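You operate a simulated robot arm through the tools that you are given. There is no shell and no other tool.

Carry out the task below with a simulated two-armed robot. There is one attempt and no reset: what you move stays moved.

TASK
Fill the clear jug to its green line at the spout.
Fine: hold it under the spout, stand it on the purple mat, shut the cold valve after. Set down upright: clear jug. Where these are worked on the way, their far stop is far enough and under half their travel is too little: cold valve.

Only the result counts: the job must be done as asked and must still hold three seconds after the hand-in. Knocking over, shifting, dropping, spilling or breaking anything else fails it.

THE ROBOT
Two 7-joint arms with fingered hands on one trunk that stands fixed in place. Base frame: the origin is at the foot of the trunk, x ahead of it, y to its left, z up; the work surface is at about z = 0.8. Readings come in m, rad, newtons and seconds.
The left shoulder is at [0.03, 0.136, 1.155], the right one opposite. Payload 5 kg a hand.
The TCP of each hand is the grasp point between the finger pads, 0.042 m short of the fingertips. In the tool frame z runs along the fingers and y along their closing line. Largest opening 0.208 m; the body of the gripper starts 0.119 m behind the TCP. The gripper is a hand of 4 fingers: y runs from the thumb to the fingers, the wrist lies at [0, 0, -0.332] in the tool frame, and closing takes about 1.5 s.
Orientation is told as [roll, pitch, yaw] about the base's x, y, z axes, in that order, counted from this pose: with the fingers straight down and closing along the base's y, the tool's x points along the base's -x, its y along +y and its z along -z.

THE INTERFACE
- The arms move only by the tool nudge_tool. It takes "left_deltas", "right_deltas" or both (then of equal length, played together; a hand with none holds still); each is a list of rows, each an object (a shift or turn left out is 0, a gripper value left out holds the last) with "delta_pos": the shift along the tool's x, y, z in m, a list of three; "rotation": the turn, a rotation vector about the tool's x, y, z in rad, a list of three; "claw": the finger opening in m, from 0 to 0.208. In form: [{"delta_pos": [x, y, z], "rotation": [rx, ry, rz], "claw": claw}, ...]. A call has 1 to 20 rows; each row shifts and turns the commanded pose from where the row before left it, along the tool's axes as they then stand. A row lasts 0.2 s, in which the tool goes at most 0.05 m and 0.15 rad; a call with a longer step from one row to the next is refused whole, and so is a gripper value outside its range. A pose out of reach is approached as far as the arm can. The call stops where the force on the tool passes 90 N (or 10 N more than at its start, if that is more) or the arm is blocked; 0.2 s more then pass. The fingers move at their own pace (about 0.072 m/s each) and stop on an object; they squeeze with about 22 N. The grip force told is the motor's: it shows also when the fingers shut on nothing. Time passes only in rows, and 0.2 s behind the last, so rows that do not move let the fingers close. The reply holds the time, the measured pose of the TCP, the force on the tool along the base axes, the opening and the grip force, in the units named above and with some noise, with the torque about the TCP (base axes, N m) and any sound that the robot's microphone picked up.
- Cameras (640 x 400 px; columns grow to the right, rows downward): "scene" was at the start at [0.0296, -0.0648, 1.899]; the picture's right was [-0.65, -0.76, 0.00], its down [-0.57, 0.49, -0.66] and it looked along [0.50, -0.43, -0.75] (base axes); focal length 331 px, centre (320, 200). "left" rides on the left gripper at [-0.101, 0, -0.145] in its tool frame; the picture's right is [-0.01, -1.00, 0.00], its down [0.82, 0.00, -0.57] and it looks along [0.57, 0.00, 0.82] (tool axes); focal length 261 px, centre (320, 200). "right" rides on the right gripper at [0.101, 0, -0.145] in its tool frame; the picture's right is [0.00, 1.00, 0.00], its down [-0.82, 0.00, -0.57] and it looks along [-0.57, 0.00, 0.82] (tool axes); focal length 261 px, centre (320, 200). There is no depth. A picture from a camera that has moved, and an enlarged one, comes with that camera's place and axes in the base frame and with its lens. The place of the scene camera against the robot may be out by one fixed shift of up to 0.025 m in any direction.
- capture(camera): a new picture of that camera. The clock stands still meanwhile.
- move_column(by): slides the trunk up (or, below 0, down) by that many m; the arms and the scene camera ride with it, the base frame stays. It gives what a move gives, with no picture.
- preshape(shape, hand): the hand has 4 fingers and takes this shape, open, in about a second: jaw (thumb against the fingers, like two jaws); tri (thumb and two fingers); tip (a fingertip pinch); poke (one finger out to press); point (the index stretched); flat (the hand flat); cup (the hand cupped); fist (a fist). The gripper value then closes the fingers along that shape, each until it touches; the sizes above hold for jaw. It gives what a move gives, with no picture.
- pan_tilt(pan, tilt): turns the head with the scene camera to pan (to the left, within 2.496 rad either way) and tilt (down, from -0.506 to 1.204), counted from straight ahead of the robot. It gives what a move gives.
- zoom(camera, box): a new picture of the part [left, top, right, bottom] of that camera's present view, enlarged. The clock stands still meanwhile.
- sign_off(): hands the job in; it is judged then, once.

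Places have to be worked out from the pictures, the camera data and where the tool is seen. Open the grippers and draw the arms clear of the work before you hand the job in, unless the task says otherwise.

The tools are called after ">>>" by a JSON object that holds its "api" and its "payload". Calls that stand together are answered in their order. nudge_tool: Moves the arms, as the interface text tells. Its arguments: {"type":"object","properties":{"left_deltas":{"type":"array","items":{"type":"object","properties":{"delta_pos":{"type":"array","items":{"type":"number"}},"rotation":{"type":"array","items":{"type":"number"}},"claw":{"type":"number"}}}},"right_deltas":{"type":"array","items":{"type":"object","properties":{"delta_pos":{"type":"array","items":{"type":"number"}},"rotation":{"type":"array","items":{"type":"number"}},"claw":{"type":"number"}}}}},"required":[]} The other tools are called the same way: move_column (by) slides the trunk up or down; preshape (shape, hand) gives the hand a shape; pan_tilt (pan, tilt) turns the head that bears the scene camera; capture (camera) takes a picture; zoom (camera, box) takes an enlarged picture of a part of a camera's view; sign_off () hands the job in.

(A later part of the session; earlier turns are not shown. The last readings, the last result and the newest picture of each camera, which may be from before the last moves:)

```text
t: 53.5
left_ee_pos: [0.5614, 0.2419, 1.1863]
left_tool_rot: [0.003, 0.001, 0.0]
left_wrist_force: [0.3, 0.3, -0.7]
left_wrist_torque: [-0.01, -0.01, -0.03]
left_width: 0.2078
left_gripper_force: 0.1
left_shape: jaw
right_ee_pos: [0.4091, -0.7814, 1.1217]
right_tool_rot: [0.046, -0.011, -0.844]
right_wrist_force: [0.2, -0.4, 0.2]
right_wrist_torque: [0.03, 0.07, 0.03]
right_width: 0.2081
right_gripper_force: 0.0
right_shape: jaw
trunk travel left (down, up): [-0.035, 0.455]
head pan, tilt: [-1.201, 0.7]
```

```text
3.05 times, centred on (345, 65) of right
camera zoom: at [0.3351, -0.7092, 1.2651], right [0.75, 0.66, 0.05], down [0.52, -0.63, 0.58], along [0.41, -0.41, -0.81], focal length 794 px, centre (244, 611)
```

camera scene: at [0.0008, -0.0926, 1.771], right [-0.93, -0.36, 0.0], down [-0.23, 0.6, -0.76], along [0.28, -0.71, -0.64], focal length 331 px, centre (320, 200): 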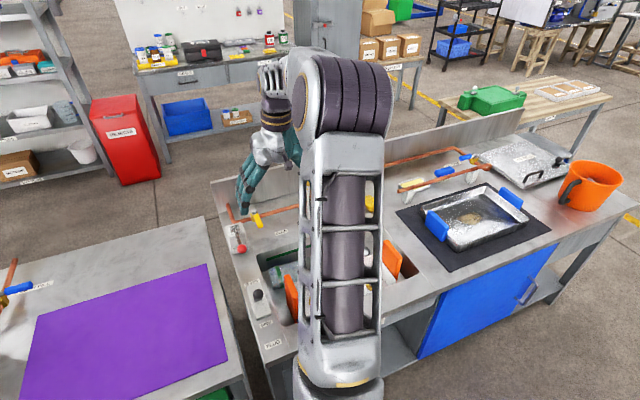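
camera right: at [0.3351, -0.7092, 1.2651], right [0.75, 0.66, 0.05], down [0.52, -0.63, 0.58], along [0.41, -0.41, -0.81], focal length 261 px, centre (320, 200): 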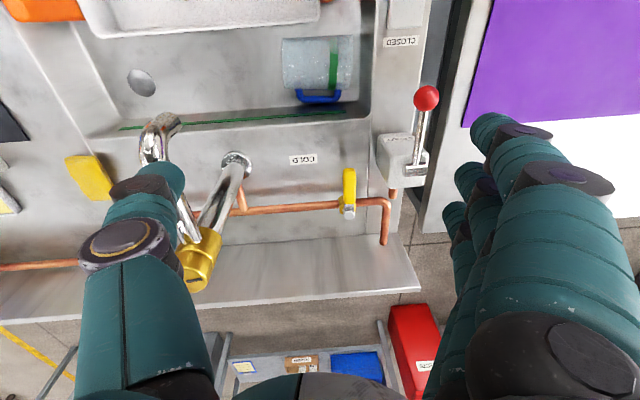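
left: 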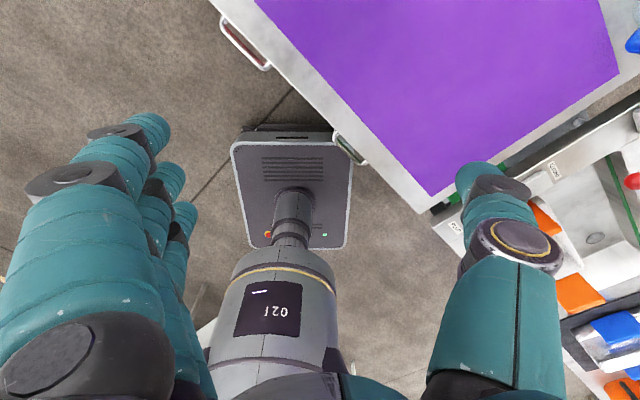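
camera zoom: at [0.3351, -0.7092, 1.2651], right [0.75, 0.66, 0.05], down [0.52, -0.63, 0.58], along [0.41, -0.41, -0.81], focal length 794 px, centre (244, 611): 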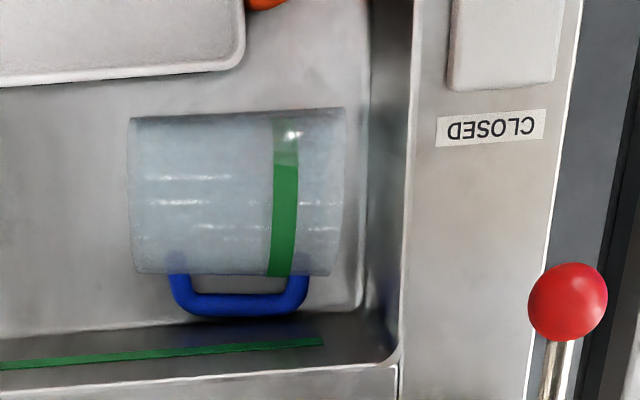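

The view confirms: rim-to-wall gap ≈2.8 cm, jug centre ≈(0.395,-0.753), yaw 0.72. I level the hand, set opening 0.18 and shift to a position in front (robot side) of the jug line before descending past the spout.

>>> {"api": "nudge_tool", "payload": {"right_deltas": [{"rotation": [0.047, 0, 0.006], "claw": 0.18}, {"delta_pos": [0.035, -0.0115, 0]}, {"delta_pos": [0.035, -0.0115, 0]}, {}]}}

>>> {"api": "capture", "payload": {"camera": "right"}}

>>> {"api": "capture", "payload": {"camera": "scene"}}

```text
t: 54.5
left_ee_pos: [0.562, 0.2412, 1.1861]
left_tool_rot: [0.001, 0.002, -0.001]
left_wrist_force: [-0.6, -1.7, 0.3]
left_wrist_torque: [0.06, 0.01, -0.01]
left_width: 0.208
left_gripper_force: 0.1
left_shape: jaw
right_ee_pos: [0.3451, -0.743, 1.121]
right_tool_rot: [0.001, -0.01, -0.848]
right_wrist_force: [-0.4, -0.2, -0.9]
right_wrist_torque: [0.02, -0.01, -0.02]
right_width: 0.1802
right_gripper_force: 0.0
right_shape: jaw
trunk travel left (down, up): [-0.035, 0.455]
head pan, tilt: [-1.201, 0.7]
```

```text
taken
camera right: at [0.277, -0.6653, 1.2648], right [0.75, 0.66, 0.0], down [0.54, -0.61, 0.58], along [0.38, -0.44, -0.81], focal length 261 px, centre (320, 200)
```

right: 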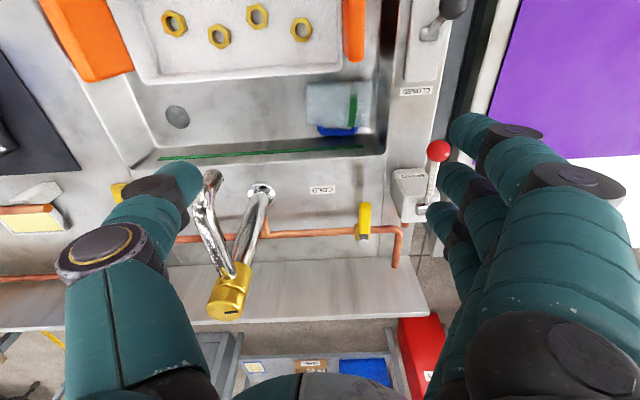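

```text
taken
camera scene: at [0.0015, -0.0933, 1.7709], right [-0.93, -0.36, 0.0], down [-0.23, 0.6, -0.76], along [0.28, -0.71, -0.64], focal length 331 px, centre (320, 200)
```

scene: 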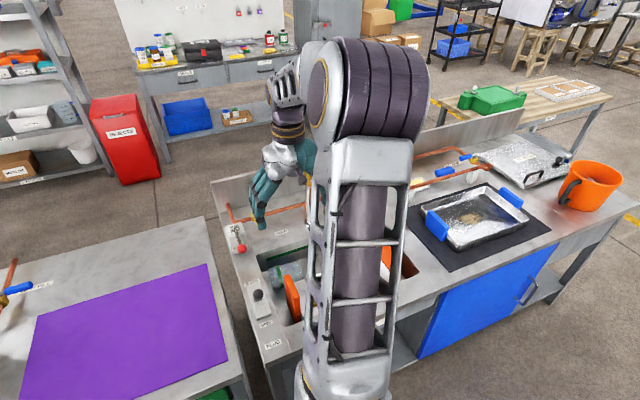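

All clear around the path. Descend in small stages, first to z≈1.01.

>>> {"api": "nudge_tool", "payload": {"right_deltas": [{"delta_pos": [0, 0, 0.037]}, {"delta_pos": [0, 0, 0.037]}, {"delta_pos": [0, 0, 0.037]}]}}

>>> {"api": "capture", "payload": {"camera": "right"}}

```text
t: 55.3
left_ee_pos: [0.5612, 0.2404, 1.1864]
left_tool_rot: [0.0, 0.002, 0.001]
left_wrist_force: [-0.6, 0.0, 0.1]
left_wrist_torque: [0.09, 0.09, -0.01]
left_width: 0.208
left_gripper_force: 0.0
left_shape: jaw
right_ee_pos: [0.3432, -0.7431, 1.011]
right_tool_rot: [0.0, -0.011, -0.849]
right_wrist_force: [1.1, -0.9, -0.4]
right_wrist_torque: [0.13, 0.01, -0.01]
right_width: 0.1803
right_gripper_force: 0.0
right_shape: jaw
trunk travel left (down, up): [-0.035, 0.455]
head pan, tilt: [-1.201, 0.7]
```

```text
taken
camera right: at [0.2765, -0.6665, 1.1551], right [0.75, 0.66, 0.0], down [0.54, -0.61, 0.58], along [0.38, -0.44, -0.81], focal length 261 px, centre (320, 200)
```

right: 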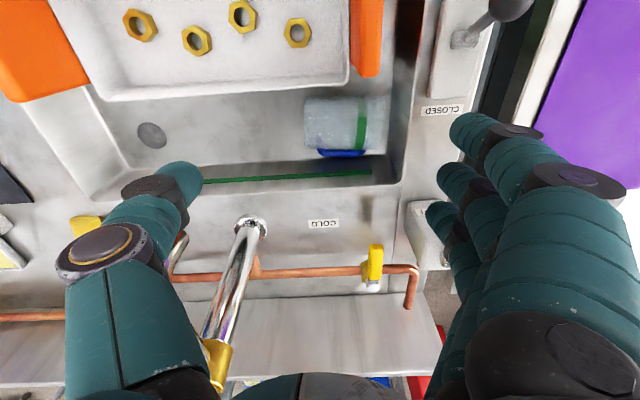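

>>> {"api": "zoom", "payload": {"camera": "right", "box": [270, 60, 470, 200]}}

```text
2.86 times, centred on (370, 130) of right
camera zoom: at [0.2765, -0.6665, 1.1551], right [0.75, 0.66, 0.0], down [0.54, -0.61, 0.58], along [0.38, -0.44, -0.81], focal length 745 px, centre (177, 400)
```

zoom: 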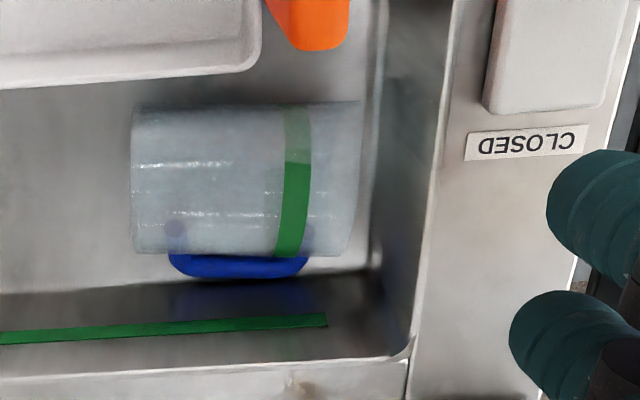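

Refined: rim 6 cm and end wall 8.9 cm from my reference along the axis. Continue the descent to z≈0.905, staying on the robot side.

>>> {"api": "nudge_tool", "payload": {"right_deltas": [{"delta_pos": [0, 0, 0.035]}, {"delta_pos": [0, 0, 0.035]}, {"delta_pos": [0, 0, 0.035]}]}}

>>> {"api": "capture", "payload": {"camera": "right"}}

>>> {"api": "capture", "payload": {"camera": "scene"}}

```text
t: 56.1
left_ee_pos: [0.5615, 0.2409, 1.1861]
left_tool_rot: [0.003, 0.002, -0.002]
left_wrist_force: [0.6, -0.8, 0.0]
left_wrist_torque: [0.12, 0.07, -0.04]
left_width: 0.2079
left_gripper_force: 0.1
left_shape: jaw
right_ee_pos: [0.3462, -0.7495, 0.9025]
right_tool_rot: [0.001, -0.01, -0.847]
right_wrist_force: [0.4, -0.5, -0.6]
right_wrist_torque: [0.08, 0.06, -0.02]
right_width: 0.1802
right_gripper_force: 0.1
right_shape: jaw
trunk travel left (down, up): [-0.035, 0.455]
head pan, tilt: [-1.201, 0.7]
```

```text
taken
camera right: at [0.2787, -0.6719, 1.046], right [0.75, 0.66, 0.0], down [0.54, -0.61, 0.58], along [0.38, -0.44, -0.81], focal length 261 px, centre (320, 200)
```

right: 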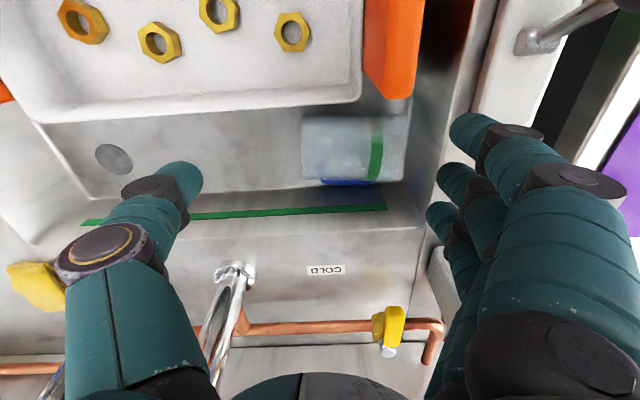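

```text
taken
camera scene: at [0.0021, -0.0942, 1.7708], right [-0.93, -0.36, 0.0], down [-0.23, 0.6, -0.76], along [0.28, -0.71, -0.65], focal length 331 px, centre (320, 200)
```

scene: 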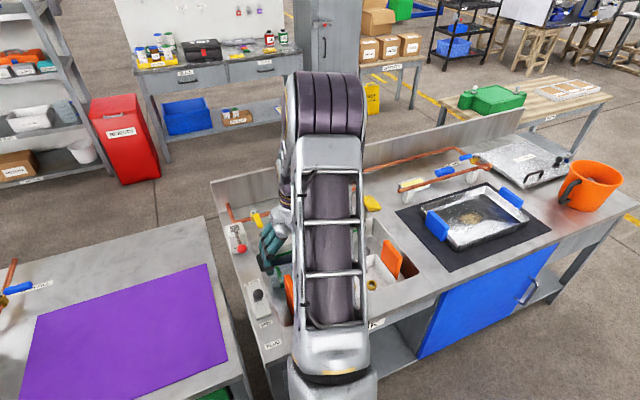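

Spout-to-thumb clearance is small at this level, so descend another 3.5 cm first, then shift sideways onto the jug's axis line.

>>> {"api": "nudge_tool", "payload": {"right_deltas": [{"delta_pos": [0, 0, 0.018]}, {"delta_pos": [0, 0.004, 0.016]}, {"delta_pos": [-0.01, 0.0034, 0]}, {"delta_pos": [-0.01, 0, 0]}]}}

>>> {"api": "capture", "payload": {"camera": "right"}}

>>> {"api": "zoom", "payload": {"camera": "right", "box": [270, 80, 510, 260]}}

```text
t: 57.1
left_ee_pos: [0.5606, 0.2416, 1.1868]
left_tool_rot: [0.003, 0.0, 0.001]
left_wrist_force: [0.4, -0.6, -0.8]
left_wrist_torque: [0.04, 0.03, 0.02]
left_width: 0.2079
left_gripper_force: 0.0
left_shape: jaw
right_ee_pos: [0.3643, -0.757, 0.8697]
right_tool_rot: [0.001, -0.01, -0.849]
right_wrist_force: [-0.7, -0.4, -0.2]
right_wrist_torque: [0.0, 0.02, 0.01]
right_width: 0.1802
right_gripper_force: 0.1
right_shape: jaw
trunk travel left (down, up): [-0.035, 0.455]
head pan, tilt: [-1.201, 0.7]
```

```text
taken
camera right: at [0.2976, -0.6808, 1.0142], right [0.75, 0.66, 0.0], down [0.54, -0.61, 0.58], along [0.38, -0.44, -0.81], focal length 261 px, centre (320, 200)
```

right: 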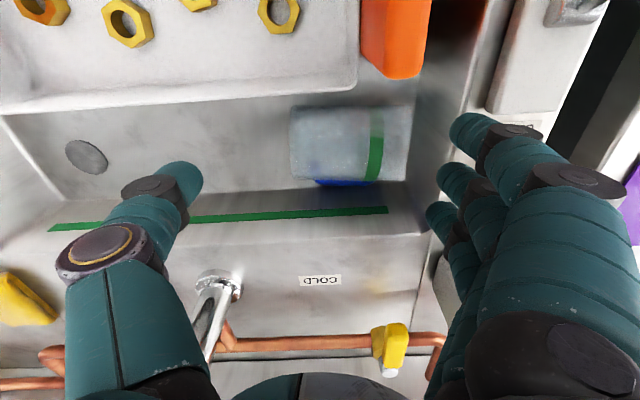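

```text
2.22 times, centred on (390, 170) of right
camera zoom: at [0.2976, -0.6808, 1.0142], right [0.75, 0.66, 0.0], down [0.54, -0.61, 0.58], along [0.38, -0.44, -0.81], focal length 579 px, centre (164, 267)
```

zoom: 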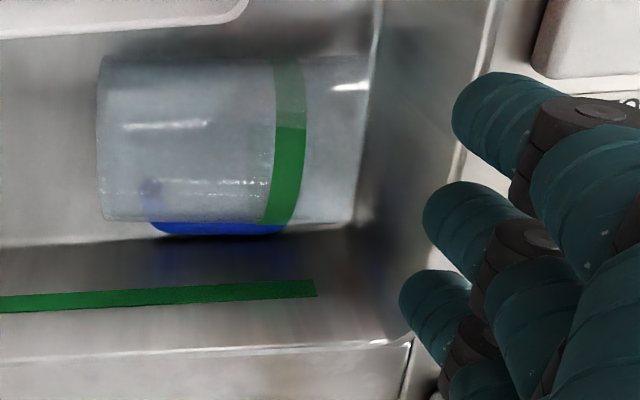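

Fingers are aligned over the ~2 cm gap. Descend slowly, watching forces.

>>> {"api": "nudge_tool", "payload": {"right_deltas": [{"delta_pos": [0, 0, 0.014]}, {"delta_pos": [0, 0, 0.012]}, {"delta_pos": [0, 0, 0.012]}]}}

>>> {"api": "capture", "payload": {"camera": "right"}}

>>> {"api": "zoom", "payload": {"camera": "right", "box": [330, 80, 510, 260]}}

```text
t: 57.9
left_ee_pos: [0.5601, 0.2405, 1.1871]
left_tool_rot: [0.001, 0.0, -0.001]
left_wrist_force: [0.6, -0.2, -0.1]
left_wrist_torque: [0.07, 0.01, 0.02]
left_width: 0.2079
left_gripper_force: 0.1
left_shape: jaw
right_ee_pos: [0.3649, -0.7584, 0.8315]
right_tool_rot: [0.001, -0.011, -0.847]
right_wrist_force: [-0.4, -1.6, -0.5]
right_wrist_torque: [-0.01, 0.07, 0.0]
right_width: 0.18
right_gripper_force: 0.0
right_shape: jaw
trunk travel left (down, up): [-0.035, 0.455]
head pan, tilt: [-1.201, 0.7]
```

```text
taken
camera right: at [0.2977, -0.6806, 0.9754], right [0.75, 0.66, 0.0], down [0.54, -0.61, 0.58], along [0.38, -0.44, -0.81], focal length 261 px, centre (320, 200)
```

right: 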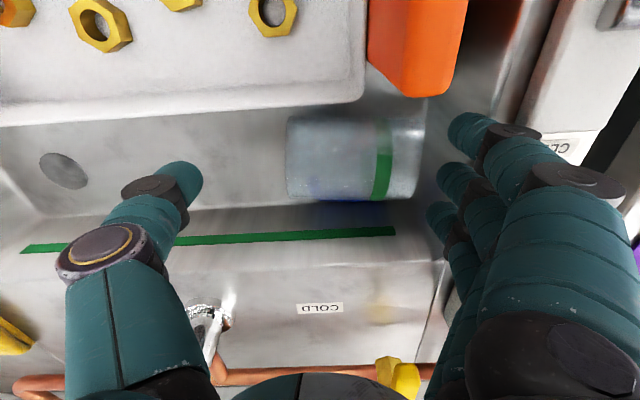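

```text
2.22 times, centred on (420, 170) of right
camera zoom: at [0.2977, -0.6806, 0.9754], right [0.75, 0.66, 0.0], down [0.54, -0.61, 0.58], along [0.38, -0.44, -0.81], focal length 579 px, centre (98, 267)
```

zoom: 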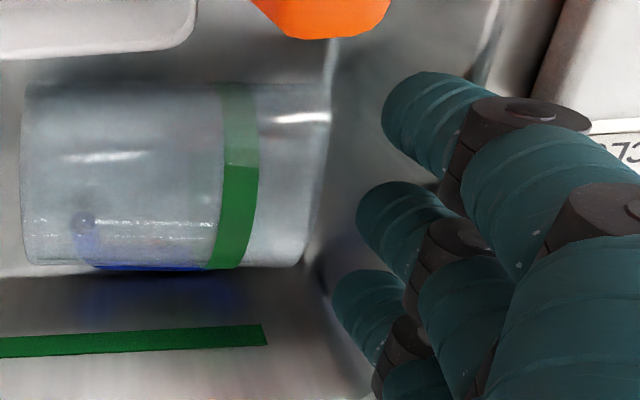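

No contact so far; fingertips are level with the deck. Continue to z≈0.80.

>>> {"api": "nudge_tool", "payload": {"right_deltas": [{"delta_pos": [0, 0, 0.0105]}, {"delta_pos": [0, 0, 0.0105]}, {"delta_pos": [0, 0, 0.0105]}]}}

>>> {"api": "zoom", "payload": {"camera": "right", "box": [270, 80, 510, 260]}}

```text
t: 58.7
left_ee_pos: [0.5593, 0.2418, 1.1874]
left_tool_rot: [0.003, -0.002, 0.0]
left_wrist_force: [-0.2, -0.4, 0.0]
left_wrist_torque: [0.02, -0.02, -0.01]
left_width: 0.208
left_gripper_force: 0.1
left_shape: jaw
right_ee_pos: [0.3653, -0.7595, 0.8035]
right_tool_rot: [0.0, -0.013, -0.851]
right_wrist_force: [-6.6, -7.4, 9.1]
right_wrist_torque: [0.91, -0.52, 0.33]
right_width: 0.1795
right_gripper_force: 0.1
right_shape: jaw
trunk travel left (down, up): [-0.035, 0.455]
head pan, tilt: [-1.201, 0.7]
```

```text
2.22 times, centred on (390, 170) of right
camera zoom: at [0.2968, -0.6813, 0.9466], right [0.75, 0.66, 0.0], down [0.53, -0.61, 0.58], along [0.38, -0.44, -0.81], focal length 579 px, centre (164, 267)
```

zoom: 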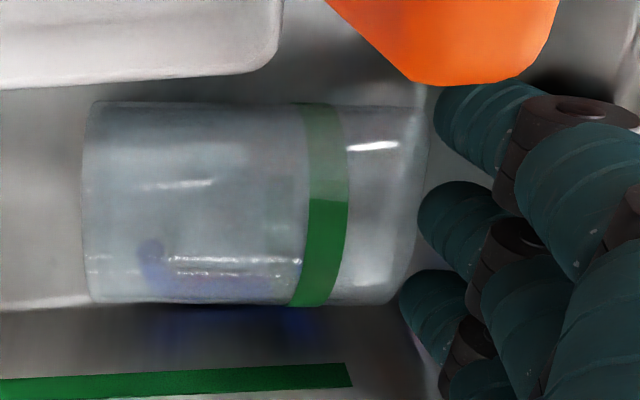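

The fingers are in front of the rim, lightly brushing the end wall. Close to pinch the jug end-to-end.

>>> {"api": "nudge_tool", "payload": {"right_deltas": [{"delta_pos": [0, -0.003, 0], "claw": 0.0}, {}, {}, {}, {}, {}, {}]}}

>>> {"api": "capture", "payload": {"camera": "right"}}

```text
t: 60.3
left_ee_pos: [0.5609, 0.2435, 1.1871]
left_tool_rot: [-0.001, 0.0, 0.003]
left_wrist_force: [0.2, -0.5, 0.8]
left_wrist_torque: [-0.04, -0.01, 0.0]
left_width: 0.2078
left_gripper_force: 0.0
left_shape: jaw
right_ee_pos: [0.3643, -0.7604, 0.8015]
right_tool_rot: [0.0, -0.01, -0.848]
right_wrist_force: [-2.0, -0.2, 8.9]
right_wrist_torque: [-0.19, -0.02, -0.01]
right_width: 0.1122
right_gripper_force: 22.1
right_shape: jaw
trunk travel left (down, up): [-0.035, 0.455]
head pan, tilt: [-1.201, 0.7]
```

```text
taken
camera right: at [0.2963, -0.6816, 0.9463], right [0.75, 0.66, 0.0], down [0.54, -0.61, 0.58], along [0.38, -0.44, -0.81], focal length 261 px, centre (320, 200)
```

right: 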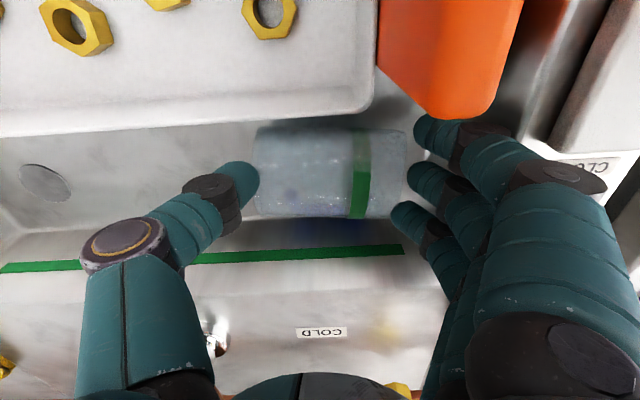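

Pinched at 22 N (length ≈0.12 m). Lift slowly straight up and check.

>>> {"api": "nudge_tool", "payload": {"right_deltas": [{"delta_pos": [0, 0, -0.01]}, {"delta_pos": [0, 0, -0.012]}, {"delta_pos": [0, 0, -0.014]}, {"delta_pos": [0, 0, -0.014]}]}}

>>> {"api": "capture", "payload": {"camera": "right"}}

>>> {"api": "zoom", "payload": {"camera": "scene", "box": [220, 190, 340, 310]}}

```text
t: 61.3
left_ee_pos: [0.5606, 0.2433, 1.1871]
left_tool_rot: [0.001, 0.0, 0.002]
left_wrist_force: [0.3, 0.3, 0.7]
left_wrist_torque: [-0.01, 0.0, -0.01]
left_width: 0.2079
left_gripper_force: 0.0
left_shape: jaw
right_ee_pos: [0.3623, -0.7596, 0.85]
right_tool_rot: [0.0, -0.011, -0.847]
right_wrist_force: [-0.9, -0.7, -1.0]
right_wrist_torque: [0.0, 0.02, 0.0]
right_width: 0.0999
right_gripper_force: 22.6
right_shape: jaw
trunk travel left (down, up): [-0.035, 0.455]
head pan, tilt: [-1.201, 0.7]
```

```text
taken
camera right: at [0.2952, -0.6815, 0.9948], right [0.75, 0.66, 0.0], down [0.54, -0.61, 0.58], along [0.38, -0.44, -0.81], focal length 261 px, centre (320, 200)
```

right: 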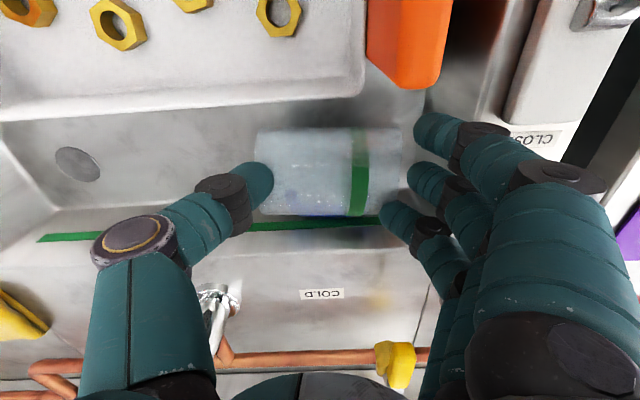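

```text
3.33 times, centred on (280, 250) of scene
camera zoom: at [0.0008, -0.0922, 1.771], right [-0.93, -0.36, 0.0], down [-0.23, 0.6, -0.77], along [0.28, -0.71, -0.64], focal length 1105 px, centre (453, 33)
```

zoom: 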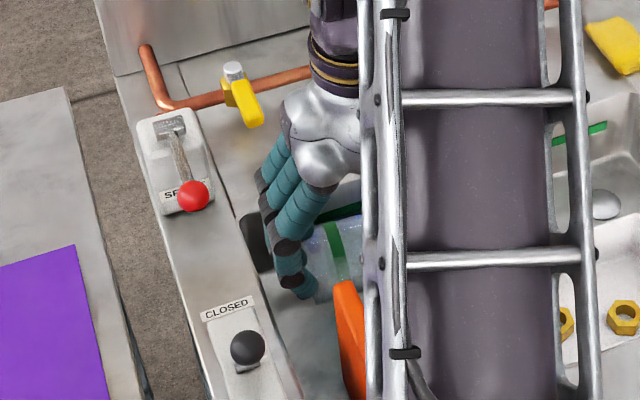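

The jug is lifted off the sink floor, firmly held. Continue up with a slight shift to the robot side, away from the spout.

>>> {"api": "nudge_tool", "payload": {"right_deltas": [{"delta_pos": [0, 0, -0.02]}, {"delta_pos": [0.008, 0, -0.025]}, {"delta_pos": [0.012, 0, -0.03]}, {"delta_pos": [0.012, 0, -0.03]}, {"delta_pos": [0.01, 0, -0.03]}]}}

>>> {"api": "capture", "payload": {"camera": "right"}}

>>> {"api": "capture", "payload": {"camera": "scene"}}

```text
t: 62.5
left_ee_pos: [0.5596, 0.244, 1.1877]
left_tool_rot: [-0.001, 0.0, 0.003]
left_wrist_force: [-0.2, 0.8, 0.2]
left_wrist_torque: [-0.1, -0.07, 0.0]
left_width: 0.208
left_gripper_force: 0.2
left_shape: jaw
right_ee_pos: [0.3333, -0.7267, 0.9858]
right_tool_rot: [0.001, -0.01, -0.849]
right_wrist_force: [0.2, 0.7, -0.8]
right_wrist_torque: [-0.05, -0.06, 0.01]
right_width: 0.0997
right_gripper_force: 22.2
right_shape: jaw
trunk travel left (down, up): [-0.035, 0.455]
head pan, tilt: [-1.201, 0.7]
```

```text
taken
camera right: at [0.265, -0.6489, 1.1292], right [0.75, 0.66, 0.0], down [0.54, -0.61, 0.58], along [0.38, -0.44, -0.81], focal length 261 px, centre (320, 200)
```

right: 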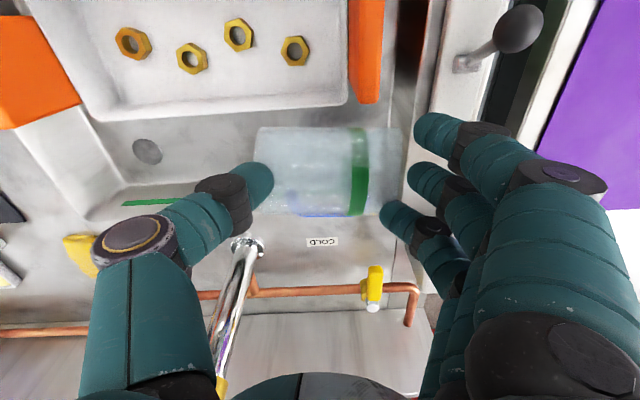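

```text
taken
camera scene: at [0.0, -0.0915, 1.7711], right [-0.93, -0.36, 0.0], down [-0.23, 0.6, -0.77], along [0.28, -0.71, -0.64], focal length 331 px, centre (320, 200)
```

scene: 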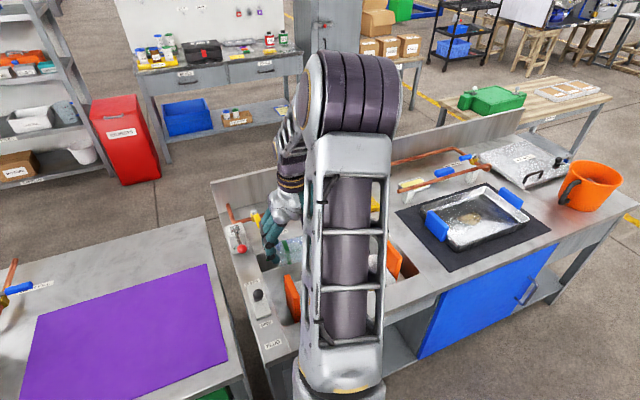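

Held well, handle hangs slightly below. Raise to ~1.08 and carry over to the purple mat, then yaw to -1.57 so the rim points straight ahead (+x).

>>> {"api": "nudge_tool", "payload": {"right_deltas": [{"delta_pos": [0, 0, -0.032]}, {"delta_pos": [0, 0, -0.032]}, {"delta_pos": [0, 0, -0.032]}, {"delta_pos": [0.007, 0.035, 0]}, {"delta_pos": [0.007, 0.042, 0]}, {"delta_pos": [0.007, 0.042, 0]}, {"delta_pos": [0.007, 0.042, 0]}, {"delta_pos": [0.007, 0.042, 0]}]}}

>>> {"api": "nudge_tool", "payload": {"right_deltas": [{"delta_pos": [0.007, 0.042, 0]}, {"delta_pos": [0.007, 0.042, 0]}, {"delta_pos": [0.007, 0.042, 0]}, {"delta_pos": [0.007, 0.042, 0]}, {"delta_pos": [0.007, 0.042, 0]}, {"rotation": [0, 0, 0.12]}, {"rotation": [0, 0, 0.12]}, {"rotation": [0, 0, 0.12]}, {"rotation": [0, 0, 0.12]}, {"rotation": [0, 0, 0.12]}, {"rotation": [0, 0, 0.12]}]}}

>>> {"api": "capture", "payload": {"camera": "right"}}

>>> {"api": "capture", "payload": {"camera": "scene"}}

```text
t: 64.3
left_ee_pos: [0.561, 0.242, 1.1863]
left_tool_rot: [0.0, 0.003, -0.001]
left_wrist_force: [0.5, 0.6, -0.5]
left_wrist_torque: [-0.07, 0.08, 0.05]
left_width: 0.208
left_gripper_force: 0.0
left_shape: jaw
right_ee_pos: [0.4615, -0.5658, 1.0827]
right_tool_rot: [-0.001, -0.01, -0.849]
right_wrist_force: [0.9, 0.1, -1.1]
right_wrist_torque: [0.03, 0.06, -0.02]
right_width: 0.0995
right_gripper_force: 22.2
right_shape: jaw
trunk travel left (down, up): [-0.035, 0.455]
head pan, tilt: [-1.201, 0.7]
```

```text
t: 66.7
left_ee_pos: [0.5603, 0.2429, 1.1872]
left_tool_rot: [0.0, 0.0, 0.0]
left_wrist_force: [-0.5, 0.6, 0.2]
left_wrist_torque: [-0.02, 0.04, 0.03]
left_width: 0.208
left_gripper_force: 0.2
left_shape: jaw
right_ee_pos: [0.5958, -0.4002, 1.0816]
right_tool_rot: [0.006, -0.006, -1.569]
right_wrist_force: [0.5, -0.7, -0.9]
right_wrist_torque: [-0.03, -0.03, -0.02]
right_width: 0.0996
right_gripper_force: 22.1
right_shape: jaw
trunk travel left (down, up): [-0.035, 0.455]
head pan, tilt: [-1.201, 0.7]
```

```text
taken
camera right: at [0.596, -0.2975, 1.2259], right [1.0, 0.0, 0.01], down [-0.01, -0.82, 0.58], along [0.0, -0.58, -0.82], focal length 261 px, centre (320, 200)
```

right: 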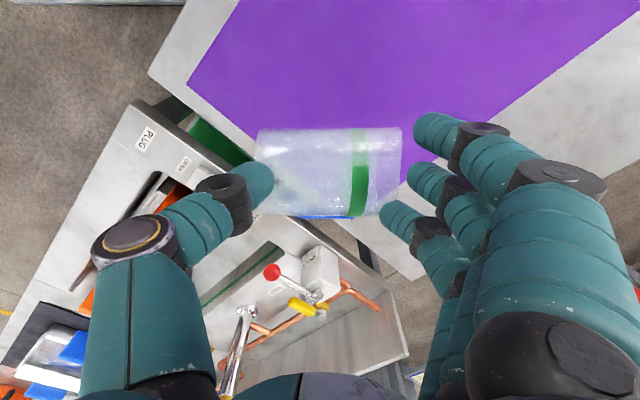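

```text
taken
camera scene: at [0.0012, -0.0922, 1.771], right [-0.93, -0.36, 0.0], down [-0.23, 0.6, -0.76], along [0.28, -0.71, -0.64], focal length 331 px, centre (320, 200)
```

scene: 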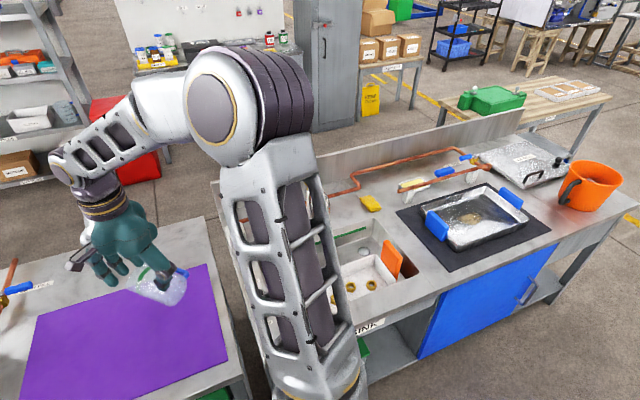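

Safe over the mat. Zoom in to see the jug and its handle in the hand.

>>> {"api": "zoom", "payload": {"camera": "scene", "box": [60, 180, 220, 320]}}

>>> {"api": "zoom", "payload": {"camera": "right", "box": [200, 80, 460, 260]}}

```text
2.86 times, centred on (140, 250) of scene
camera zoom: at [0.0012, -0.0922, 1.771], right [-0.93, -0.36, 0.0], down [-0.23, 0.6, -0.76], along [0.28, -0.71, -0.64], focal length 947 px, centre (834, 57)
```

zoom: 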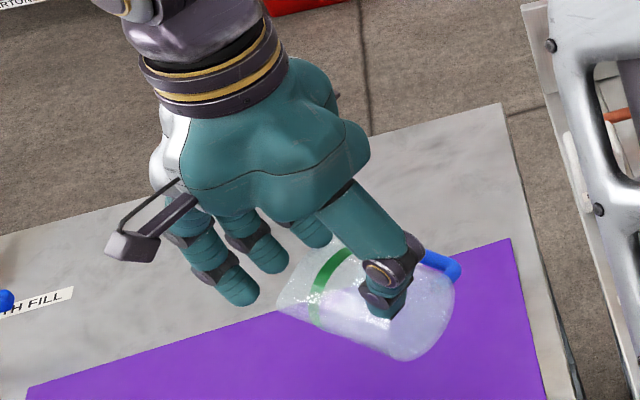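

```text
2.22 times, centred on (330, 170) of right
camera zoom: at [0.596, -0.2975, 1.2259], right [1.0, 0.0, 0.01], down [-0.01, -0.82, 0.58], along [0.0, -0.58, -0.82], focal length 579 px, centre (298, 267)
```

zoom: 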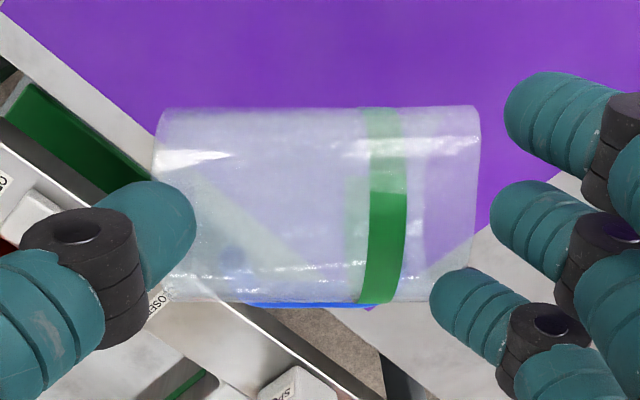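

The jug is level with the handle on the far (-y) side. Lower it onto the mat, slow at the end.

>>> {"api": "nudge_tool", "payload": {"right_deltas": [{"delta_pos": [0, 0, 0.035]}, {"delta_pos": [0, 0, 0.035]}, {"delta_pos": [0, 0, 0.035]}, {"delta_pos": [0, 0, 0.035]}, {"delta_pos": [0, 0, 0.03]}, {"delta_pos": [0, 0, 0.008]}, {"delta_pos": [0, 0, 0.006]}]}}

>>> {"api": "zoom", "payload": {"camera": "scene", "box": [60, 220, 220, 360]}}

```text
t: 68.1
left_ee_pos: [0.5578, 0.2442, 1.1887]
left_tool_rot: [-0.003, -0.002, 0.0]
left_wrist_force: [2.2, -1.9, -0.1]
left_wrist_torque: [0.22, 0.22, -0.02]
left_width: 0.2077
left_gripper_force: 0.0
left_shape: jaw
right_ee_pos: [0.606, -0.3984, 0.9198]
right_tool_rot: [0.028, -0.009, -1.568]
right_wrist_force: [-16.7, 15.4, 81.7]
right_wrist_torque: [-0.67, 2.46, -0.78]
right_width: 0.105
right_gripper_force: 22.0
right_shape: jaw
trunk travel left (down, up): [-0.035, 0.455]
head pan, tilt: [-1.201, 0.7]
stopped in row 6 (right hand): the force on the tool passed its limit at 103 N (the readings are from after the stop); the commanded pose is now the measured one
```

```text
2.86 times, centred on (140, 290) of scene
camera zoom: at [-0.003, -0.0892, 1.7718], right [-0.93, -0.36, 0.0], down [-0.23, 0.6, -0.77], along [0.28, -0.71, -0.64], focal length 947 px, centre (834, -57)
```

zoom: 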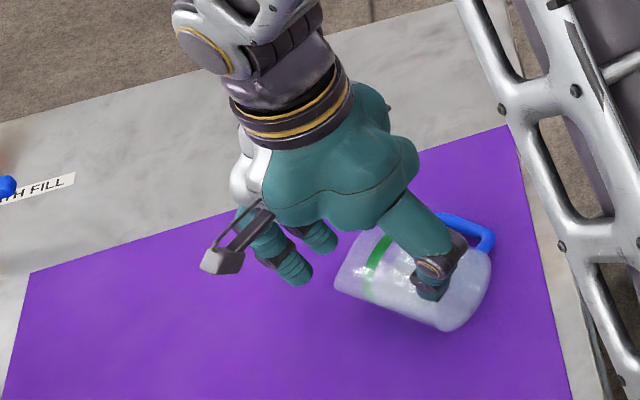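

Contact came early (jug hangs lower than estimated). Back off upward at once to relieve the load.

>>> {"api": "nudge_tool", "payload": {"right_deltas": [{"delta_pos": [0, 0, -0.006]}, {"delta_pos": [0, 0, -0.006]}]}}

>>> {"api": "capture", "payload": {"camera": "right"}}

>>> {"api": "zoom", "payload": {"camera": "scene", "box": [60, 220, 220, 360]}}

```text
t: 68.7
left_ee_pos: [0.5589, 0.2427, 1.1858]
left_tool_rot: [0.001, 0.001, 0.001]
left_wrist_force: [0.1, -0.1, 0.5]
left_wrist_torque: [-0.01, 0.01, 0.01]
left_width: 0.2079
left_gripper_force: 0.1
left_shape: jaw
right_ee_pos: [0.6028, -0.4018, 0.9234]
right_tool_rot: [0.019, -0.008, -1.566]
right_wrist_force: [-7.3, 0.6, 16.0]
right_wrist_torque: [-0.31, -0.17, -0.24]
right_width: 0.1018
right_gripper_force: 21.7
right_shape: jaw
trunk travel left (down, up): [-0.035, 0.455]
head pan, tilt: [-1.201, 0.7]
```

```text
taken
camera right: at [0.6003, -0.2987, 1.0672], right [1.0, 0.0, 0.02], down [-0.01, -0.82, 0.58], along [0.01, -0.58, -0.82], focal length 261 px, centre (320, 200)
```

right: 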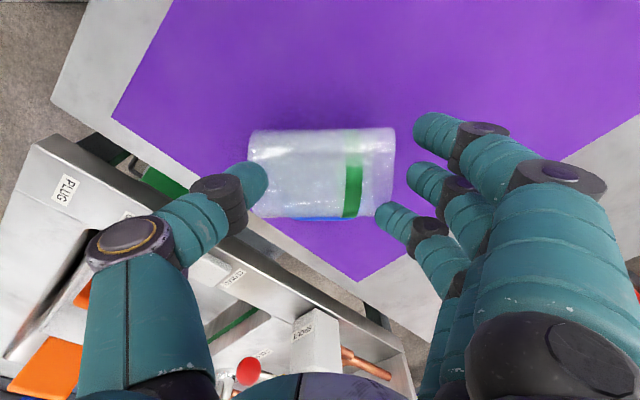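

```text
2.86 times, centred on (140, 290) of scene
camera zoom: at [-0.0005, -0.0919, 1.7706], right [-0.93, -0.36, 0.0], down [-0.23, 0.6, -0.77], along [0.28, -0.71, -0.64], focal length 947 px, centre (834, -57)
```

zoom: 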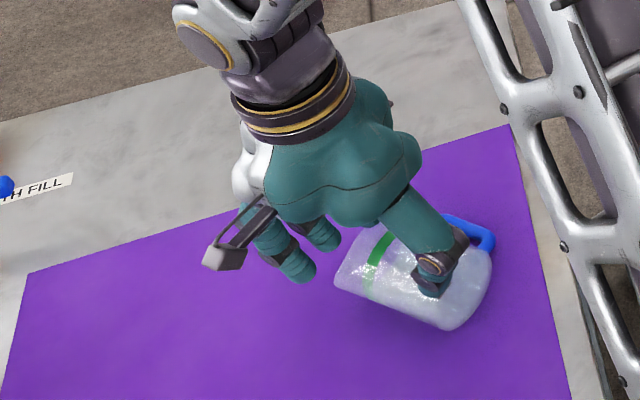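

Still ~16 N of contact though I estimate the jug bottom near 0.83. I look closely to see what touches.

>>> {"api": "zoom", "payload": {"camera": "scene", "box": [120, 280, 200, 345]}}

>>> {"api": "zoom", "payload": {"camera": "right", "box": [200, 100, 460, 260]}}

>>> {"api": "capture", "payload": {"camera": "left"}}

```text
6.15 times, centred on (160, 312) of scene
camera zoom: at [-0.0005, -0.0919, 1.7706], right [-0.93, -0.36, 0.0], down [-0.23, 0.6, -0.77], along [0.28, -0.71, -0.64], focal length 2039 px, centre (1305, -492)
```

zoom: 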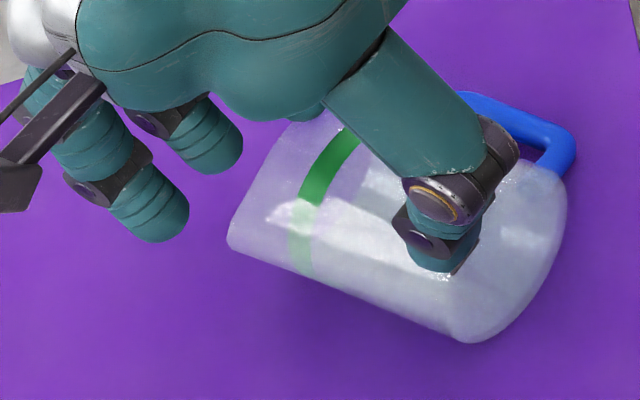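

```text
2.46 times, centred on (330, 180) of right
camera zoom: at [0.6003, -0.2987, 1.0672], right [1.0, 0.0, 0.02], down [-0.01, -0.82, 0.58], along [0.01, -0.58, -0.82], focal length 642 px, centre (295, 249)
```

zoom: 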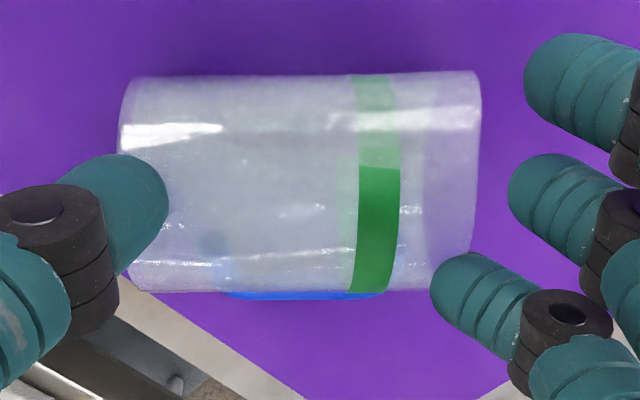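

```text
taken
camera left: at [0.661, 0.2431, 1.3329], right [0.01, -1.0, 0.0], down [-0.82, 0.0, 0.57], along [-0.57, 0.0, -0.82], focal length 261 px, centre (320, 200)
```

left: 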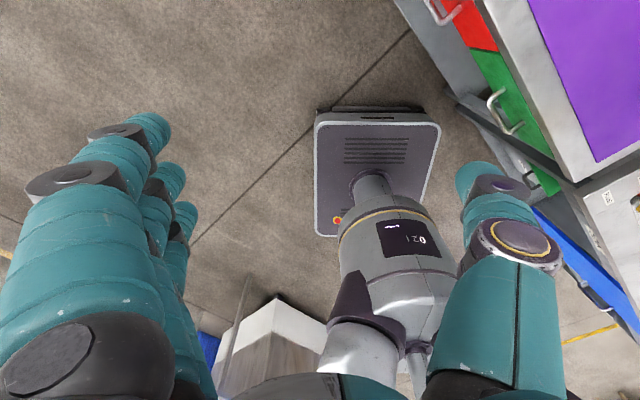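

The jug appears to be resting on the mat (shading right at its lower edge). I release by opening gently.

>>> {"api": "nudge_tool", "payload": {"right_deltas": [{"claw": 0.12}, {"claw": 0.14}, {"claw": 0.16}, {}]}}

>>> {"api": "capture", "payload": {"camera": "right"}}

>>> {"api": "zoom", "payload": {"camera": "scene", "box": [60, 220, 220, 360]}}

```text
t: 69.7
left_ee_pos: [0.5612, 0.2417, 1.1858]
left_tool_rot: [0.0, 0.0, 0.001]
left_wrist_force: [-0.4, 0.2, 1.0]
left_wrist_torque: [-0.03, -0.02, -0.02]
left_width: 0.2078
left_gripper_force: 0.1
left_shape: jaw
right_ee_pos: [0.6043, -0.4003, 0.9252]
right_tool_rot: [0.021, -0.007, -1.568]
right_wrist_force: [-0.5, -0.6, 0.4]
right_wrist_torque: [0.01, -0.01, 0.0]
right_width: 0.1596
right_gripper_force: 0.0
right_shape: jaw
trunk travel left (down, up): [-0.035, 0.455]
head pan, tilt: [-1.201, 0.7]
```

```text
taken
camera right: at [0.6021, -0.2982, 1.0684], right [1.0, 0.0, 0.02], down [-0.01, -0.82, 0.58], along [0.02, -0.58, -0.82], focal length 261 px, centre (320, 200)
```

right: 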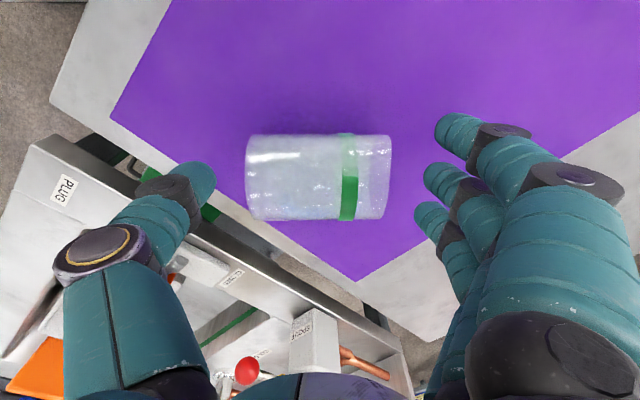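

```text
2.86 times, centred on (140, 290) of scene
camera zoom: at [0.001, -0.0924, 1.7709], right [-0.93, -0.36, 0.0], down [-0.23, 0.6, -0.76], along [0.28, -0.71, -0.64], focal length 947 px, centre (834, -57)
```

zoom: 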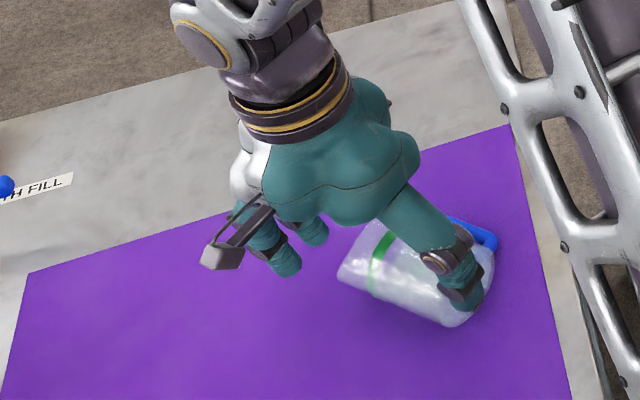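

Released; the jug lies stably on the mat. I raise the hand and look at it from above to re-measure.

>>> {"api": "nudge_tool", "payload": {"right_deltas": [{"delta_pos": [0, 0, -0.02], "claw": 0.2}, {"delta_pos": [0, 0, -0.04]}, {"delta_pos": [0, 0, -0.04]}, {"delta_pos": [0, 0, -0.04]}]}}

>>> {"api": "capture", "payload": {"camera": "right"}}

>>> {"api": "zoom", "payload": {"camera": "scene", "box": [100, 250, 220, 350]}}

```text
t: 70.7
left_ee_pos: [0.5595, 0.2422, 1.188]
left_tool_rot: [-0.001, 0.0, 0.001]
left_wrist_force: [0.1, 0.4, 0.3]
left_wrist_torque: [-0.06, -0.11, 0.01]
left_width: 0.2079
left_gripper_force: 0.0
left_shape: jaw
right_ee_pos: [0.6021, -0.3985, 1.0657]
right_tool_rot: [0.018, -0.007, -1.566]
right_wrist_force: [-0.3, -0.2, 1.0]
right_wrist_torque: [-0.07, -0.09, -0.02]
right_width: 0.2001
right_gripper_force: 0.1
right_shape: jaw
trunk travel left (down, up): [-0.035, 0.455]
head pan, tilt: [-1.201, 0.7]
```

```text
taken
camera right: at [0.5984, -0.2972, 1.2104], right [1.0, 0.0, 0.02], down [-0.01, -0.82, 0.58], along [0.02, -0.58, -0.82], focal length 261 px, centre (320, 200)
```

right: 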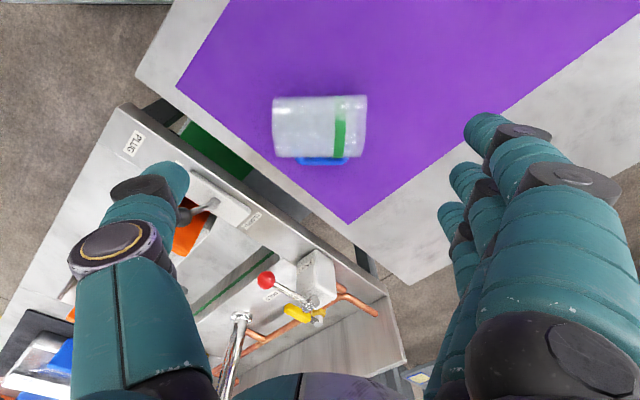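

```text
4.00 times, centred on (160, 300) of scene
camera zoom: at [-0.0003, -0.0921, 1.771], right [-0.93, -0.36, 0.0], down [-0.23, 0.6, -0.77], along [0.28, -0.71, -0.64], focal length 1326 px, centre (960, -200)
```

zoom: 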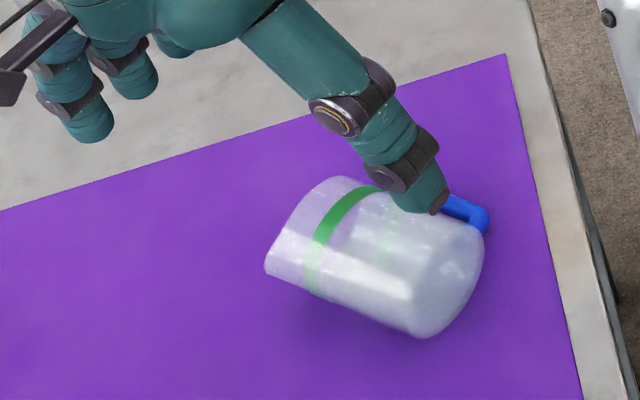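

The jug now lies on the mat, centre ≈(0.606,-0.428), axis along x, rim to +x, handle on -y side about 11° below horizontal. I'll grasp it across the body from above: yaw to 0, lean 20° over the rim side and roll 12° so the thumb clears the handle.

>>> {"api": "nudge_tool", "payload": {"right_deltas": [{"rotation": [0, 0, -0.1424], "claw": 0.14}, {"rotation": [0, 0, -0.1424]}, {"rotation": [0, 0, -0.1424]}, {"rotation": [0, 0, -0.1424]}, {"rotation": [0, 0, -0.1424]}, {"rotation": [0, 0, -0.1424]}, {"rotation": [0, 0, -0.1424]}, {"rotation": [0, 0, -0.1424]}, {"rotation": [0, 0, -0.1424]}, {"rotation": [0, 0, -0.1424]}, {"rotation": [0, 0, -0.1424]}, {"rotation": [0, 0.117, 0]}, {"rotation": [0, 0.117, 0]}, {"rotation": [0, 0.117, 0]}, {"rotation": [0.115, 0, 0]}, {"rotation": [0.115, 0, 0]}, {}]}}

>>> {"api": "capture", "payload": {"camera": "right"}}

>>> {"api": "capture", "payload": {"camera": "scene"}}

```text
t: 74.3
left_ee_pos: [0.5592, 0.2426, 1.1871]
left_tool_rot: [0.002, 0.0, 0.002]
left_wrist_force: [-1.2, 0.1, -0.7]
left_wrist_torque: [0.04, -0.03, -0.03]
left_width: 0.2081
left_gripper_force: 0.0
left_shape: jaw
right_ee_pos: [0.6018, -0.399, 1.0652]
right_tool_rot: [-0.24, 0.329, -0.003]
right_wrist_force: [-1.7, 0.4, 0.8]
right_wrist_torque: [0.03, -0.07, -0.02]
right_width: 0.1403
right_gripper_force: 0.1
right_shape: jaw
trunk travel left (down, up): [-0.035, 0.455]
head pan, tilt: [-1.201, 0.7]
```

```text
taken
camera right: at [0.5517, -0.3644, 1.2307], right [-0.07, 0.97, -0.23], down [0.96, 0.13, 0.26], along [0.28, -0.2, -0.94], focal length 261 px, centre (320, 200)
```

right: 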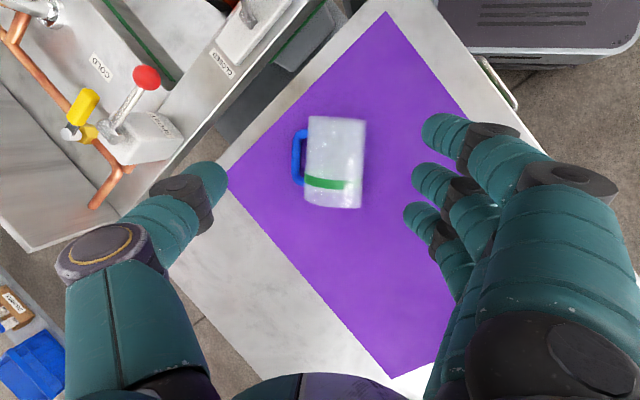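

```text
taken
camera scene: at [0.0003, -0.0928, 1.771], right [-0.93, -0.36, 0.0], down [-0.23, 0.6, -0.76], along [0.28, -0.71, -0.64], focal length 331 px, centre (320, 200)
```

scene: 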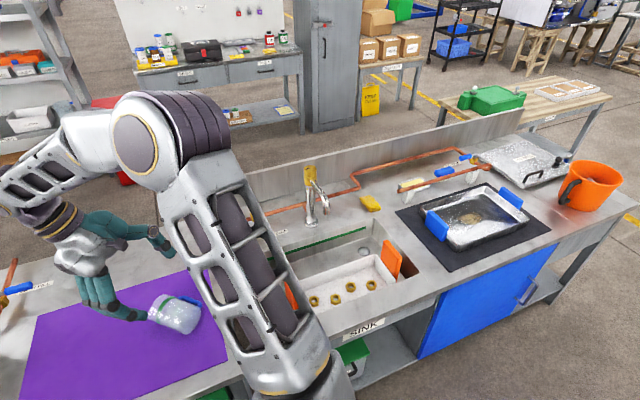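

View and geometry agree: jug centre (0.605,-0.424). I align laterally and approach along the finger direction, keeping a safe distance first.

>>> {"api": "nudge_tool", "payload": {"right_deltas": [{"delta_pos": [-0.0377, 0.0134, 0], "claw": 0.11}, {"delta_pos": [-0.0377, 0.0134, 0]}, {"delta_pos": [0, 0, 0.035]}, {"delta_pos": [0, 0, 0.035]}, {"delta_pos": [0, 0, 0.03]}]}}

>>> {"api": "capture", "payload": {"camera": "right"}}

>>> {"api": "zoom", "payload": {"camera": "scene", "box": [60, 250, 220, 370]}}

```text
t: 75.5
left_ee_pos: [0.5604, 0.2431, 1.1877]
left_tool_rot: [0.002, -0.001, 0.001]
left_wrist_force: [0.7, 0.2, 0.0]
left_wrist_torque: [0.09, 0.06, 0.0]
left_width: 0.2079
left_gripper_force: 0.0
left_shape: jaw
right_ee_pos: [0.64, -0.3968, 0.9411]
right_tool_rot: [-0.237, 0.329, 0.0]
right_wrist_force: [-0.1, -0.5, -0.2]
right_wrist_torque: [0.04, -0.01, -0.04]
right_width: 0.1109
right_gripper_force: 0.0
right_shape: jaw
trunk travel left (down, up): [-0.035, 0.455]
head pan, tilt: [-1.201, 0.7]
```

```text
taken
camera right: at [0.5896, -0.3617, 1.1076], right [-0.07, 0.97, -0.22], down [0.96, 0.13, 0.26], along [0.28, -0.2, -0.94], focal length 261 px, centre (320, 200)
```

right: 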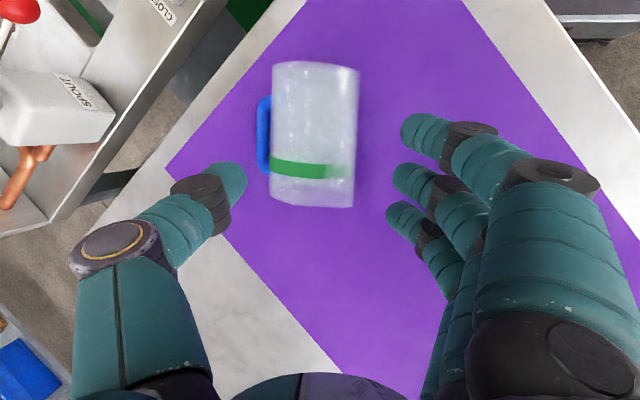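

```text
3.33 times, centred on (140, 310) of scene
camera zoom: at [0.0012, -0.0931, 1.7709], right [-0.93, -0.36, 0.0], down [-0.23, 0.6, -0.76], along [0.28, -0.71, -0.64], focal length 1105 px, centre (920, -167)
```

zoom: 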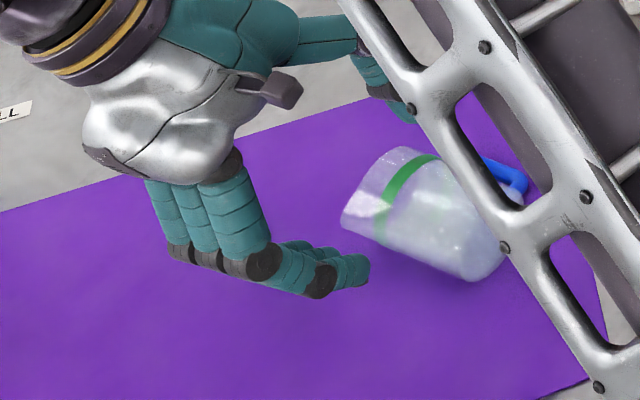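

Aligned. Advance the last 7 cm in small steps.

>>> {"api": "nudge_tool", "payload": {"right_deltas": [{"delta_pos": [0, -0.004, 0.03]}, {"delta_pos": [0, 0, 0.022]}, {"delta_pos": [0, 0, 0.012]}, {"delta_pos": [0, 0, 0.006]}]}}

>>> {"api": "capture", "payload": {"camera": "right"}}

>>> {"api": "zoom", "payload": {"camera": "scene", "box": [60, 250, 220, 370]}}

```text
t: 76.5
left_ee_pos: [0.5608, 0.2427, 1.1854]
left_tool_rot: [0.0, 0.001, 0.001]
left_wrist_force: [-0.7, 0.2, 0.2]
left_wrist_torque: [-0.01, -0.01, 0.0]
left_width: 0.2081
left_gripper_force: 0.1
left_shape: jaw
right_ee_pos: [0.6162, -0.418, 0.8792]
right_tool_rot: [-0.236, 0.331, 0.0]
right_wrist_force: [0.3, 0.2, 0.6]
right_wrist_torque: [-0.01, -0.04, 0.02]
right_width: 0.1108
right_gripper_force: 0.1
right_shape: jaw
trunk travel left (down, up): [-0.035, 0.455]
head pan, tilt: [-1.201, 0.7]
```

```text
taken
camera right: at [0.5669, -0.3822, 1.0449], right [-0.07, 0.97, -0.22], down [0.96, 0.13, 0.26], along [0.28, -0.2, -0.94], focal length 261 px, centre (320, 200)
```

right: 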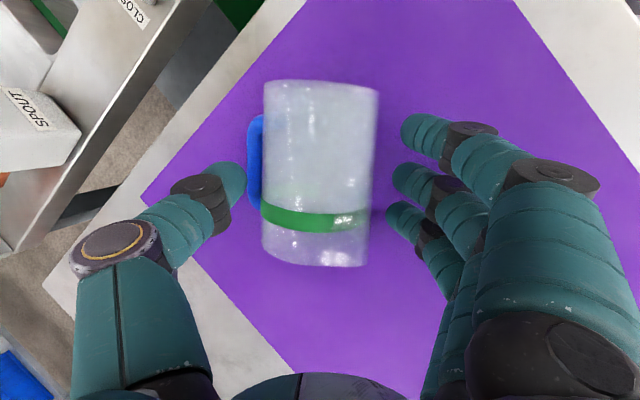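

```text
3.33 times, centred on (140, 310) of scene
camera zoom: at [0.0009, -0.0922, 1.771], right [-0.93, -0.36, 0.0], down [-0.23, 0.6, -0.77], along [0.28, -0.71, -0.64], focal length 1105 px, centre (920, -167)
```

zoom: 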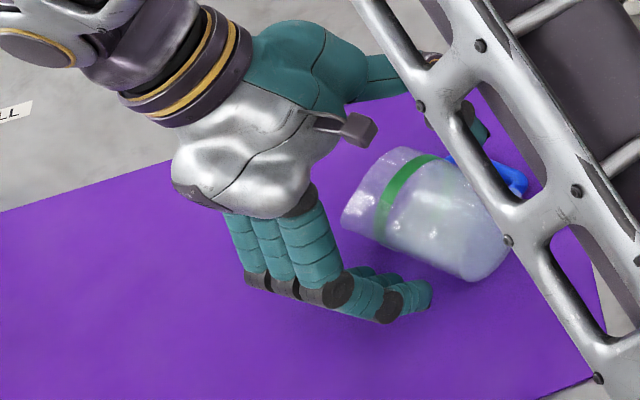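

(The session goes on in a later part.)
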